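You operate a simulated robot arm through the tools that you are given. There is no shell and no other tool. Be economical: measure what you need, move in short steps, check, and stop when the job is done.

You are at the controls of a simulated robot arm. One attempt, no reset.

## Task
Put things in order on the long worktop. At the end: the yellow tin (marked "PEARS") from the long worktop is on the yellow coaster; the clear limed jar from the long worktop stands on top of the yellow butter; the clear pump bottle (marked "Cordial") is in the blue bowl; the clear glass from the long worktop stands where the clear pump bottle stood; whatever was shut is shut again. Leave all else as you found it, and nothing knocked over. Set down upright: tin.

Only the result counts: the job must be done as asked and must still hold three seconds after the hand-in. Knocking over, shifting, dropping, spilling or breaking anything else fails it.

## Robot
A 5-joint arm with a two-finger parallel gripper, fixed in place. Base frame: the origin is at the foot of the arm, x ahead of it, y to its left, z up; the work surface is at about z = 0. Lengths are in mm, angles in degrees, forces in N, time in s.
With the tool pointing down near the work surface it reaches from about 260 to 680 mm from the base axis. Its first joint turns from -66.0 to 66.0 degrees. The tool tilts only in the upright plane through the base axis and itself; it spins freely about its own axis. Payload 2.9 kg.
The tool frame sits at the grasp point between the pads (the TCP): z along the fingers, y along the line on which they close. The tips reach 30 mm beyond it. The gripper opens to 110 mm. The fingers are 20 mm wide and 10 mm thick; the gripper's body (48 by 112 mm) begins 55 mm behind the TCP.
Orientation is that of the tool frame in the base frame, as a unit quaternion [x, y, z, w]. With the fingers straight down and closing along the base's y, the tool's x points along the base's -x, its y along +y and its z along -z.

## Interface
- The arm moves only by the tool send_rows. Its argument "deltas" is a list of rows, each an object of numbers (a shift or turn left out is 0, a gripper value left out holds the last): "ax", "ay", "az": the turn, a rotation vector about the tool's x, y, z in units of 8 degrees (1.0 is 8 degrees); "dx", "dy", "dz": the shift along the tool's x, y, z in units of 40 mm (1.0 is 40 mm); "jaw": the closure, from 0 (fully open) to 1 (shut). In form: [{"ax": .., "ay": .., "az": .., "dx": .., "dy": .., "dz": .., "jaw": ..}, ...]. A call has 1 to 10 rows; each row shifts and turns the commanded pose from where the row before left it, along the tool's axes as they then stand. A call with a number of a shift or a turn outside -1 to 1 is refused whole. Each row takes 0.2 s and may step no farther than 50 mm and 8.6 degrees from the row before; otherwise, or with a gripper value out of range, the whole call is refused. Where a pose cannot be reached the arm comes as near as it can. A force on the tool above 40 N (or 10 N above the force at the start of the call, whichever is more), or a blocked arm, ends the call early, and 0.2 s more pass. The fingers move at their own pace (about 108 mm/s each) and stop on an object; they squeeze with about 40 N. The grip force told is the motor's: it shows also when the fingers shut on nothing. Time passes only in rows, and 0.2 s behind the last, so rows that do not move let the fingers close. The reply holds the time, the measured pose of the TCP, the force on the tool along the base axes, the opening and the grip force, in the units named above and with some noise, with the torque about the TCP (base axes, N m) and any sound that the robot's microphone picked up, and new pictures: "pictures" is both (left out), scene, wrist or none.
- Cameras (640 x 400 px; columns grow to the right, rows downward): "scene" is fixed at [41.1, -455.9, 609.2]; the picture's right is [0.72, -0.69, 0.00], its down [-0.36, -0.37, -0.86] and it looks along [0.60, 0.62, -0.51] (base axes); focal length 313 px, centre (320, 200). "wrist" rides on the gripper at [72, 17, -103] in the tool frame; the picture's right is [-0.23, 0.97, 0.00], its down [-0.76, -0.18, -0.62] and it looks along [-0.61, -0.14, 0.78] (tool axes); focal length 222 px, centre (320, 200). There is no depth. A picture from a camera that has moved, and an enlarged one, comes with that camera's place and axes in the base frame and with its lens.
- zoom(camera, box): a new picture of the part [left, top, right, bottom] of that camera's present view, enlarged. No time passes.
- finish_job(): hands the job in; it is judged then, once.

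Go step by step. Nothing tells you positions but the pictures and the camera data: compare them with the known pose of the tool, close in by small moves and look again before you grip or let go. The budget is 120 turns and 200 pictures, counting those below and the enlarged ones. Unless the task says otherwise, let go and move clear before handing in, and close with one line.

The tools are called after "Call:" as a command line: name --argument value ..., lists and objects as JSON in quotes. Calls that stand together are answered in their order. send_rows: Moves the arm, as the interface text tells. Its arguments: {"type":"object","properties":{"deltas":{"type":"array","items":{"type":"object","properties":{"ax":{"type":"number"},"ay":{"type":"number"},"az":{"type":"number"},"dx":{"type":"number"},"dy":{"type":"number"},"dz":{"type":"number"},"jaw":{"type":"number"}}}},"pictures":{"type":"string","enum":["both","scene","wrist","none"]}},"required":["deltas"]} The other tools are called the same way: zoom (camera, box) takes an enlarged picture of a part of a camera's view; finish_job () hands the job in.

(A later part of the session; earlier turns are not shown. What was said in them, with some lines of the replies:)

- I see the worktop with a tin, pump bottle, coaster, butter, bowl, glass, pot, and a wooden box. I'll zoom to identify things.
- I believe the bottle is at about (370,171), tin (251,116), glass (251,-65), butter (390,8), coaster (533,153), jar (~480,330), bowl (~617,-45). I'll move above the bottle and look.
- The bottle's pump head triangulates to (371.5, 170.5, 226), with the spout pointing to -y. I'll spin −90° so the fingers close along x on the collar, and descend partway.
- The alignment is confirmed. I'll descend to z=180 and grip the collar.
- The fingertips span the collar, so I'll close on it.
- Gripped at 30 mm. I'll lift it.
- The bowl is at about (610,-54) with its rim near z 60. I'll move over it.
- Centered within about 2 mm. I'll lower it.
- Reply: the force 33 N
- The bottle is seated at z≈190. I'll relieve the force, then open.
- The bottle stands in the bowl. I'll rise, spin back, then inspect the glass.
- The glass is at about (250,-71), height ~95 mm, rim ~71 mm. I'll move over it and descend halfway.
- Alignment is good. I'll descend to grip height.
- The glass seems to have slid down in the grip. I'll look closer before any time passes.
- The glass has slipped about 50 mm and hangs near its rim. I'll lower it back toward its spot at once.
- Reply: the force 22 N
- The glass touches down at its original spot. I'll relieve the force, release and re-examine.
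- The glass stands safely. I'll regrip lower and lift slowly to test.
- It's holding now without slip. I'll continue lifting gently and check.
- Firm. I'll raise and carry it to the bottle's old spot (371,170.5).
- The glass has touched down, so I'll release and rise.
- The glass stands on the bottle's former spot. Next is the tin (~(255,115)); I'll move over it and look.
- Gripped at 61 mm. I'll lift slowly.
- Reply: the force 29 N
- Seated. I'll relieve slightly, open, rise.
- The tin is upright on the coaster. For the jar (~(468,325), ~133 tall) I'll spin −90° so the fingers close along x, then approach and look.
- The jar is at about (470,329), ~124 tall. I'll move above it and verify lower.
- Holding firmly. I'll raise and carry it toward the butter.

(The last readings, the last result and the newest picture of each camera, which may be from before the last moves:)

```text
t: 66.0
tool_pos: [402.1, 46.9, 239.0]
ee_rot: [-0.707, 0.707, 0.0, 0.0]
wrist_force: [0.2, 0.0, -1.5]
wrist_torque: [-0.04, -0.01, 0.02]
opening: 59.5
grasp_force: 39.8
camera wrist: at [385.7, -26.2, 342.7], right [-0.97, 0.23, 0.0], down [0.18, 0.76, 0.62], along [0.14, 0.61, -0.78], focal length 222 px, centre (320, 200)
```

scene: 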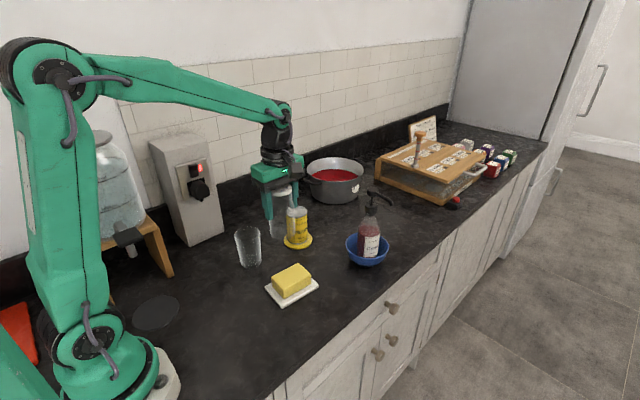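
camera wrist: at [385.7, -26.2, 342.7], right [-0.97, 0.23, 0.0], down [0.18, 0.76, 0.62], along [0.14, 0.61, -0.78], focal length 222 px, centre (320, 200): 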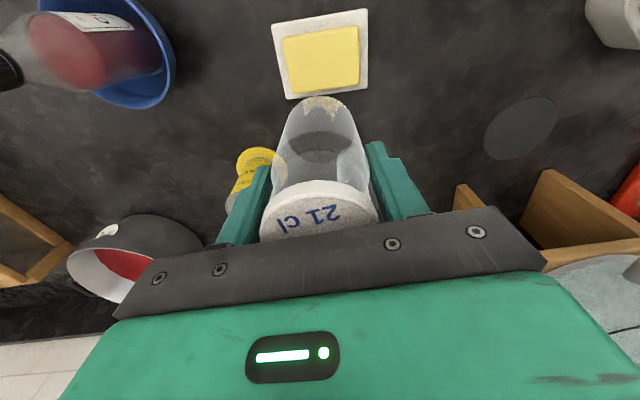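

Limescale is visible on the jar, so it's the right one. I'll measure the butter precisely.

Call:
zoom --camera "wrist" --box '[240, 0, 400, 110]'

Call:
zoom --camera "scene" --box '[240, 240, 340, 320]'

```text
3.64 times, centred on (320, 55) of wrist
camera zoom: at [385.7, -26.2, 342.7], right [-0.97, 0.23, 0.0], down [0.18, 0.76, 0.62], along [0.14, 0.61, -0.78], focal length 808 px, centre (320, 727)
```

zoom: 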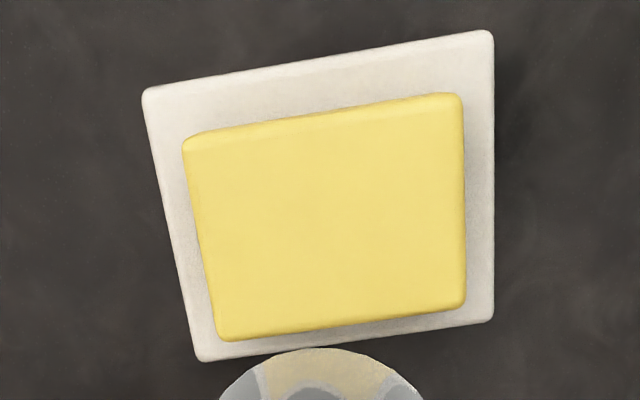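

```text
5.00 times, centred on (290, 280) of scene
camera zoom: at [41.1, -455.9, 609.2], right [0.72, -0.69, 0.0], down [-0.36, -0.37, -0.86], along [0.6, 0.62, -0.51], focal length 1566 px, centre (470, -200)
```

zoom: 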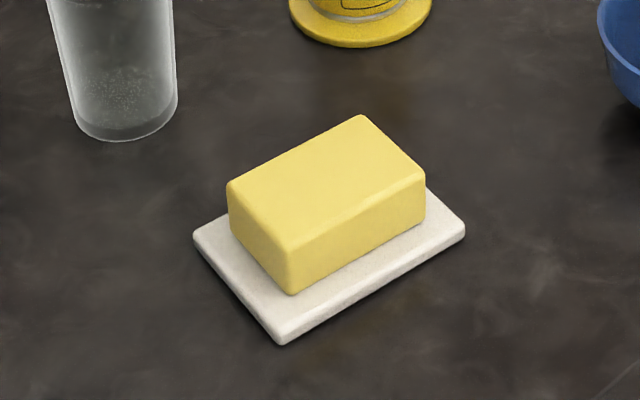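

Call:
send_rows --deltas '[{"dx": 0.46, "dy": 0.15}, {"dx": 0.46, "dy": 0.15}, {"dz": 0.8}, {"dz": 0.8}, {"dz": 0.6}, {}]'

Call:
zoom --camera "scene" --box '[240, 200, 360, 320]'

Call:
zoom --camera "wrist" --box '[230, 60, 410, 240]'

```text
t: 67.4
tool_pos: [388.5, 10.6, 150.4]
ee_rot: [0.707, -0.707, 0.0, 0.0]
wrist_force: [0.4, -0.9, -1.7]
wrist_torque: [0.03, 0.0, 0.03]
opening: 59.6
grasp_force: 39.6
camera wrist: at [371.8, -63.6, 253.8], right [-0.97, 0.23, 0.0], down [0.18, 0.76, 0.62], along [0.14, 0.61, -0.78], focal length 222 px, centre (320, 200)
```

scene: 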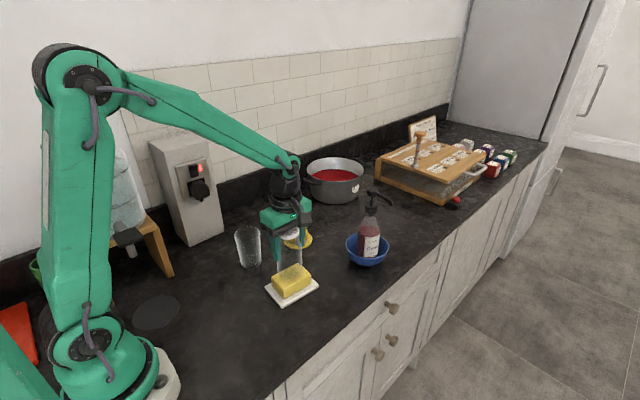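
wrist: 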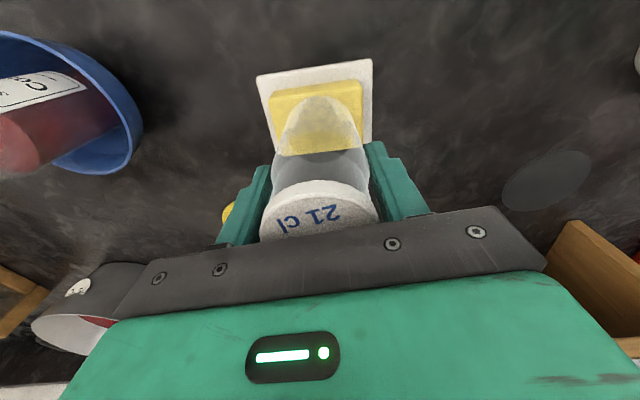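

```text
3.33 times, centred on (300, 260) of scene
camera zoom: at [41.1, -455.9, 609.2], right [0.72, -0.69, 0.0], down [-0.36, -0.37, -0.86], along [0.6, 0.62, -0.51], focal length 1044 px, centre (387, 0)
```

zoom: 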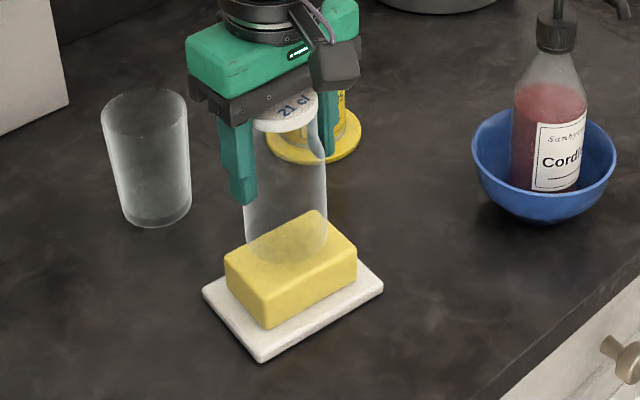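

```text
2.22 times, centred on (320, 150) of wrist
camera zoom: at [371.8, -63.6, 253.8], right [-0.97, 0.23, 0.0], down [0.18, 0.76, 0.62], along [0.14, 0.61, -0.78], focal length 494 px, centre (320, 311)
```

zoom: 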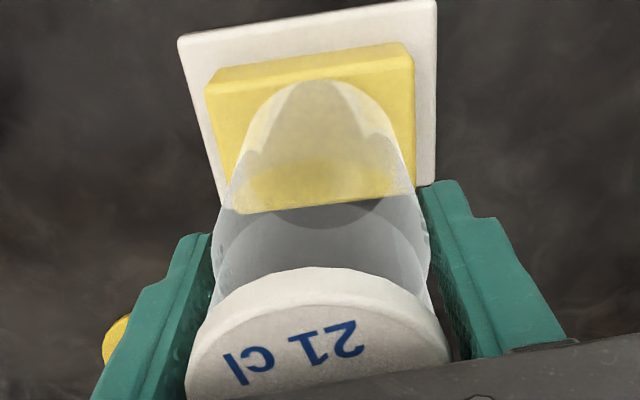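

Aligned within about 1.5 mm. I'll lower gently.

Call:
send_rows --deltas '[{"dx": 0.03, "dy": -0.04, "dz": 0.2}, {"dz": 0.1}, {}]' --pictures "none"

Call:
send_rows --deltas '[{"dz": 0.07}, {}]' --pictures "none"

Call:
send_rows --deltas '[{"dz": 0.05}, {}]'

```text
t: 68.2
tool_pos: [390.2, 8.3, 138.9]
ee_rot: [-0.707, 0.707, 0.0, 0.0]
wrist_force: [0.3, -0.1, -2.2]
wrist_torque: [0.0, -0.03, 0.01]
opening: 59.4
grasp_force: 39.7
```

```text
t: 68.8
tool_pos: [391.1, 7.6, 136.7]
ee_rot: [0.707, -0.707, 0.0, 0.0]
wrist_force: [-0.6, -0.4, -1.4]
wrist_torque: [-0.01, 0.04, 0.02]
opening: 59.6
grasp_force: 40.8
```

```text
t: 69.4
tool_pos: [391.4, 7.2, 135.3]
ee_rot: [0.707, -0.707, 0.0, -0.001]
wrist_force: [0.2, 0.5, -2.3]
wrist_torque: [0.01, 0.04, -0.02]
opening: 59.5
grasp_force: 39.7
camera wrist: at [374.6, -64.6, 238.2], right [-0.97, 0.23, 0.0], down [0.18, 0.76, 0.62], along [0.14, 0.61, -0.78], focal length 222 px, centre (320, 200)
```

scene: 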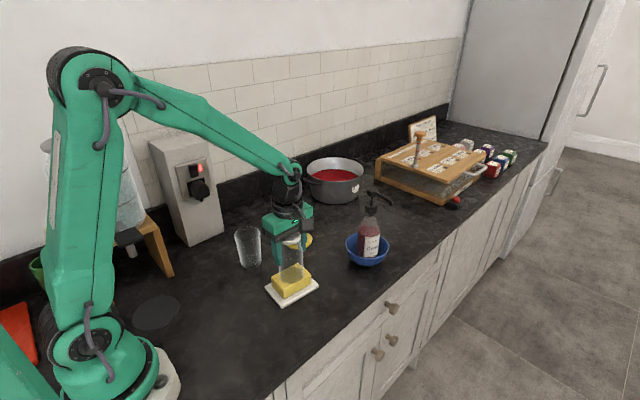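
wrist: 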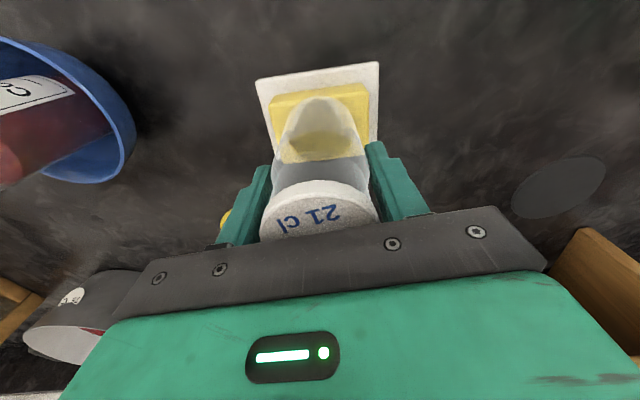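

Call:
send_rows --deltas '[{"dz": 0.06, "dx": -0.04, "dy": 0.02}, {}]' --pictures "none"

Call:
send_rows --deltas '[{"dz": 0.06}, {}]' --pictures "none"

Call:
send_rows --deltas '[{"dz": 0.05}, {}]' --pictures "none"

```text
t: 70.0
tool_pos: [390.9, 9.7, 132.8]
ee_rot: [-0.707, 0.707, 0.0, 0.0]
wrist_force: [-1.9, -4.5, 9.6]
wrist_torque: [-0.3, 0.33, 0.01]
opening: 59.4
grasp_force: 40.3
```

```text
t: 70.6
tool_pos: [391.5, 9.6, 131.7]
ee_rot: [0.708, -0.706, 0.001, -0.002]
wrist_force: [-3.5, -0.6, 25.3]
wrist_torque: [0.07, 0.21, -0.22]
opening: 59.2
grasp_force: 40.2
```

```text
t: 71.2
tool_pos: [390.3, 10.9, 129.7]
ee_rot: [0.707, -0.707, 0.001, -0.002]
wrist_force: [1.5, 1.4, 25.6]
wrist_torque: [0.12, 0.09, -0.07]
opening: 59.6
grasp_force: 39.9
```

Call:
send_rows --deltas '[{"dz": -0.07}, {}]'

Call:
zoom --camera "scene" --box '[240, 200, 360, 320]'

Call:
zoom --camera "wrist" --box '[230, 60, 410, 240]'

```text
t: 71.8
tool_pos: [389.6, 9.3, 129.5]
ee_rot: [-0.706, 0.708, 0.002, -0.001]
wrist_force: [-0.1, 0.7, -0.9]
wrist_torque: [0.01, 0.02, -0.05]
opening: 59.4
grasp_force: 40.3
camera wrist: at [373.8, -63.2, 233.4], right [-0.97, 0.23, 0.0], down [0.18, 0.76, 0.62], along [0.14, 0.61, -0.78], focal length 222 px, centre (320, 200)
```

scene: 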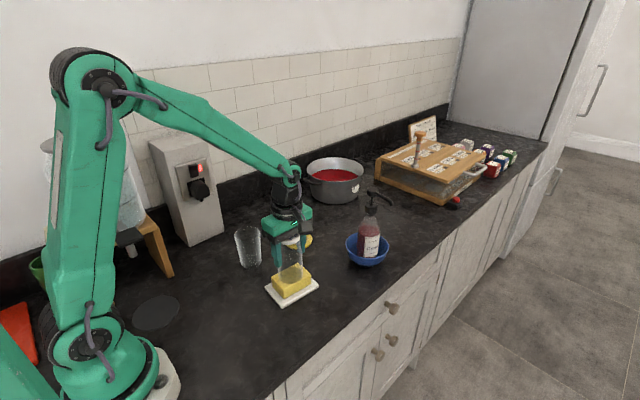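
wrist: 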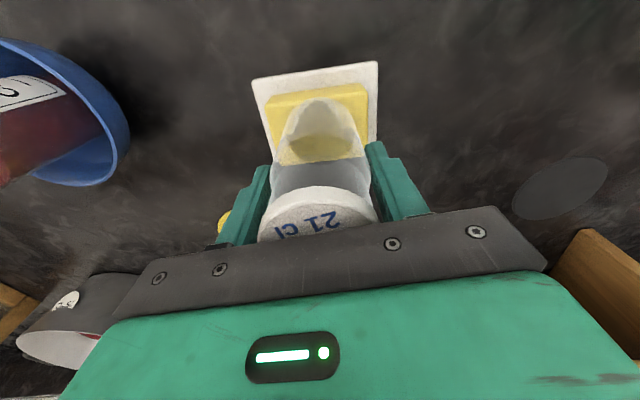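

```text
3.33 times, centred on (300, 260) of scene
camera zoom: at [41.1, -455.9, 609.2], right [0.72, -0.69, 0.0], down [-0.36, -0.37, -0.86], along [0.6, 0.62, -0.51], focal length 1044 px, centre (387, 0)
```

zoom: 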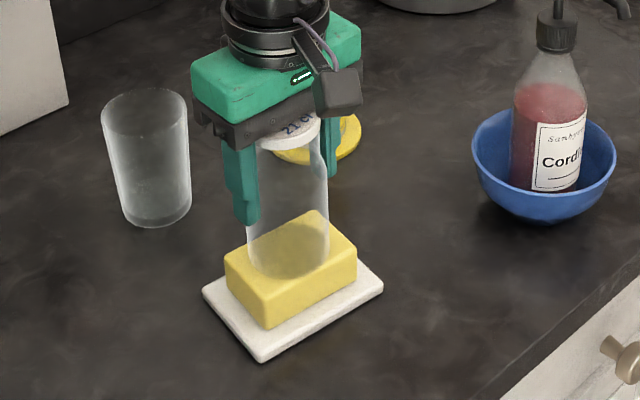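

```text
2.22 times, centred on (320, 150) of wrist
camera zoom: at [373.8, -63.2, 233.4], right [-0.97, 0.23, 0.0], down [0.18, 0.76, 0.62], along [0.14, 0.61, -0.78], focal length 494 px, centre (320, 311)
```

zoom: 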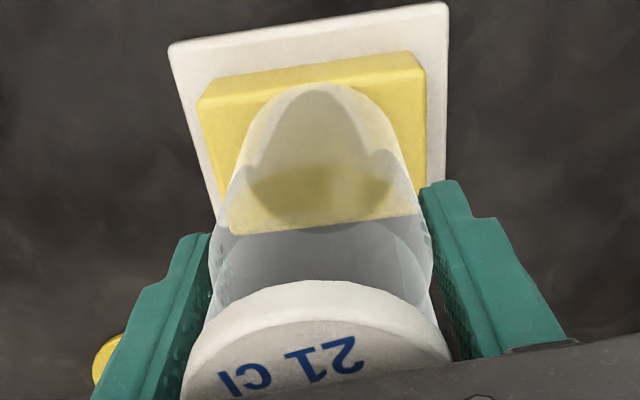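

The jar sits well inside the butter. I'll open and rise.

Call:
send_rows --deltas '[{"jaw": 0.35}, {}, {"jaw": 0.2}, {}]'

Call:
zoom --camera "scene" --box '[240, 200, 360, 320]'

```text
t: 72.8
tool_pos: [391.0, 8.8, 132.1]
ee_rot: [-0.707, 0.707, 0.001, 0.0]
wrist_force: [-0.1, -0.3, -0.2]
wrist_torque: [-0.03, 0.01, 0.01]
opening: 87.9
grasp_force: 0.0
camera wrist: at [374.5, -63.2, 234.6], right [-0.97, 0.23, 0.0], down [0.18, 0.76, 0.62], along [0.14, 0.61, -0.78], focal length 222 px, centre (320, 200)
```

scene: 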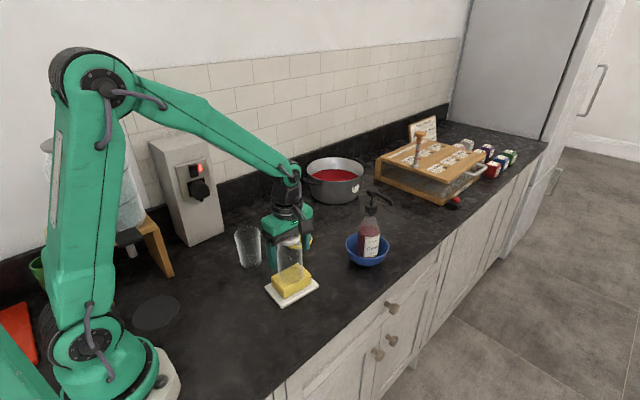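
wrist: 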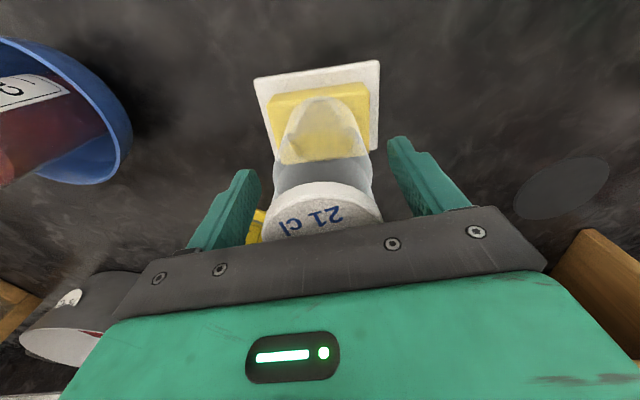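

```text
3.33 times, centred on (300, 260) of scene
camera zoom: at [41.1, -455.9, 609.2], right [0.72, -0.69, 0.0], down [-0.36, -0.37, -0.86], along [0.6, 0.62, -0.51], focal length 1044 px, centre (387, 0)
```

zoom: 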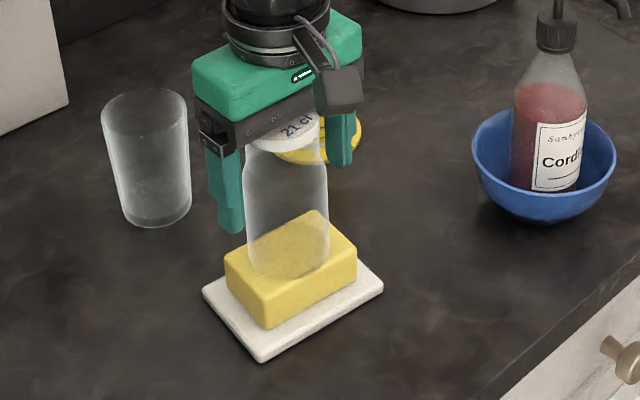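

Call:
send_rows --deltas '[{"dz": -0.4}, {"dz": -0.8}, {"dz": -1}, {"dz": -1}, {"dz": -1}, {"dz": -0.6}, {}]'

Call:
zoom --camera "scene" --box '[200, 180, 400, 320]'

```text
t: 74.4
tool_pos: [389.7, 7.4, 322.3]
ee_rot: [0.707, -0.707, 0.0, -0.001]
wrist_force: [-0.3, -0.1, -0.2]
wrist_torque: [-0.01, 0.01, 0.03]
opening: 88.0
grasp_force: 0.1
camera wrist: at [373.7, -65.8, 425.7], right [-0.97, 0.23, 0.0], down [0.18, 0.76, 0.62], along [0.14, 0.61, -0.78], focal length 222 px, centre (320, 200)
```

scene: 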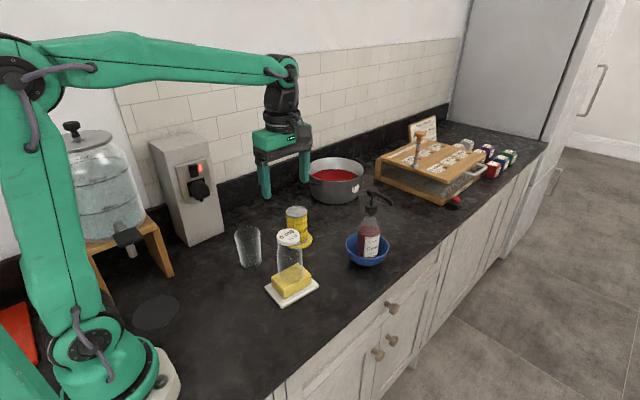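
wrist: 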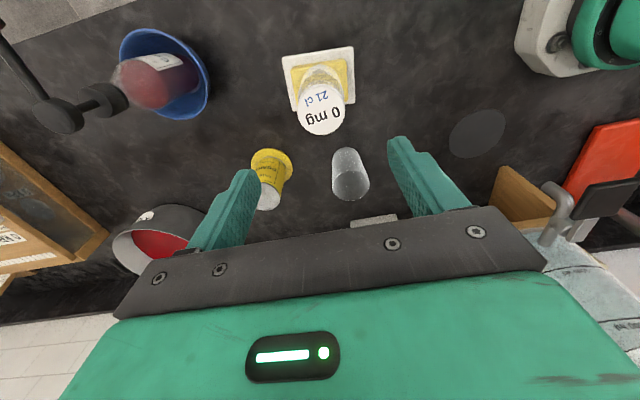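

```text
2.86 times, centred on (300, 250) of scene
camera zoom: at [41.1, -455.9, 609.2], right [0.72, -0.69, 0.0], down [-0.36, -0.37, -0.86], along [0.6, 0.62, -0.51], focal length 895 px, centre (377, 57)
```

zoom: 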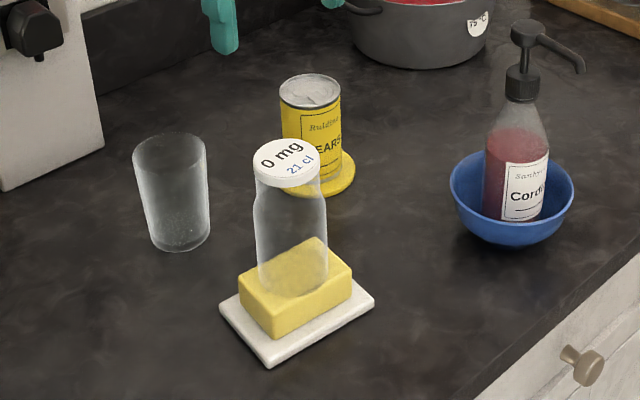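

All four items are in place and standing, nothing was opened, and the arm is clear, so I'm handing in.

Call:
finish_job

```text
The job is handed in.
```

I finished the job and handed it in: the tin is upright on the yellow coaster, the limed jar stands on the butter, the Cordial bottle is in the blue bowl, and the glass stands where the bottle was. I opened nothing, and in the last pictures nothing was knocked over. The glass slipped in my first grip, so I set it back down on its spot and gripped it again lower before moving it.
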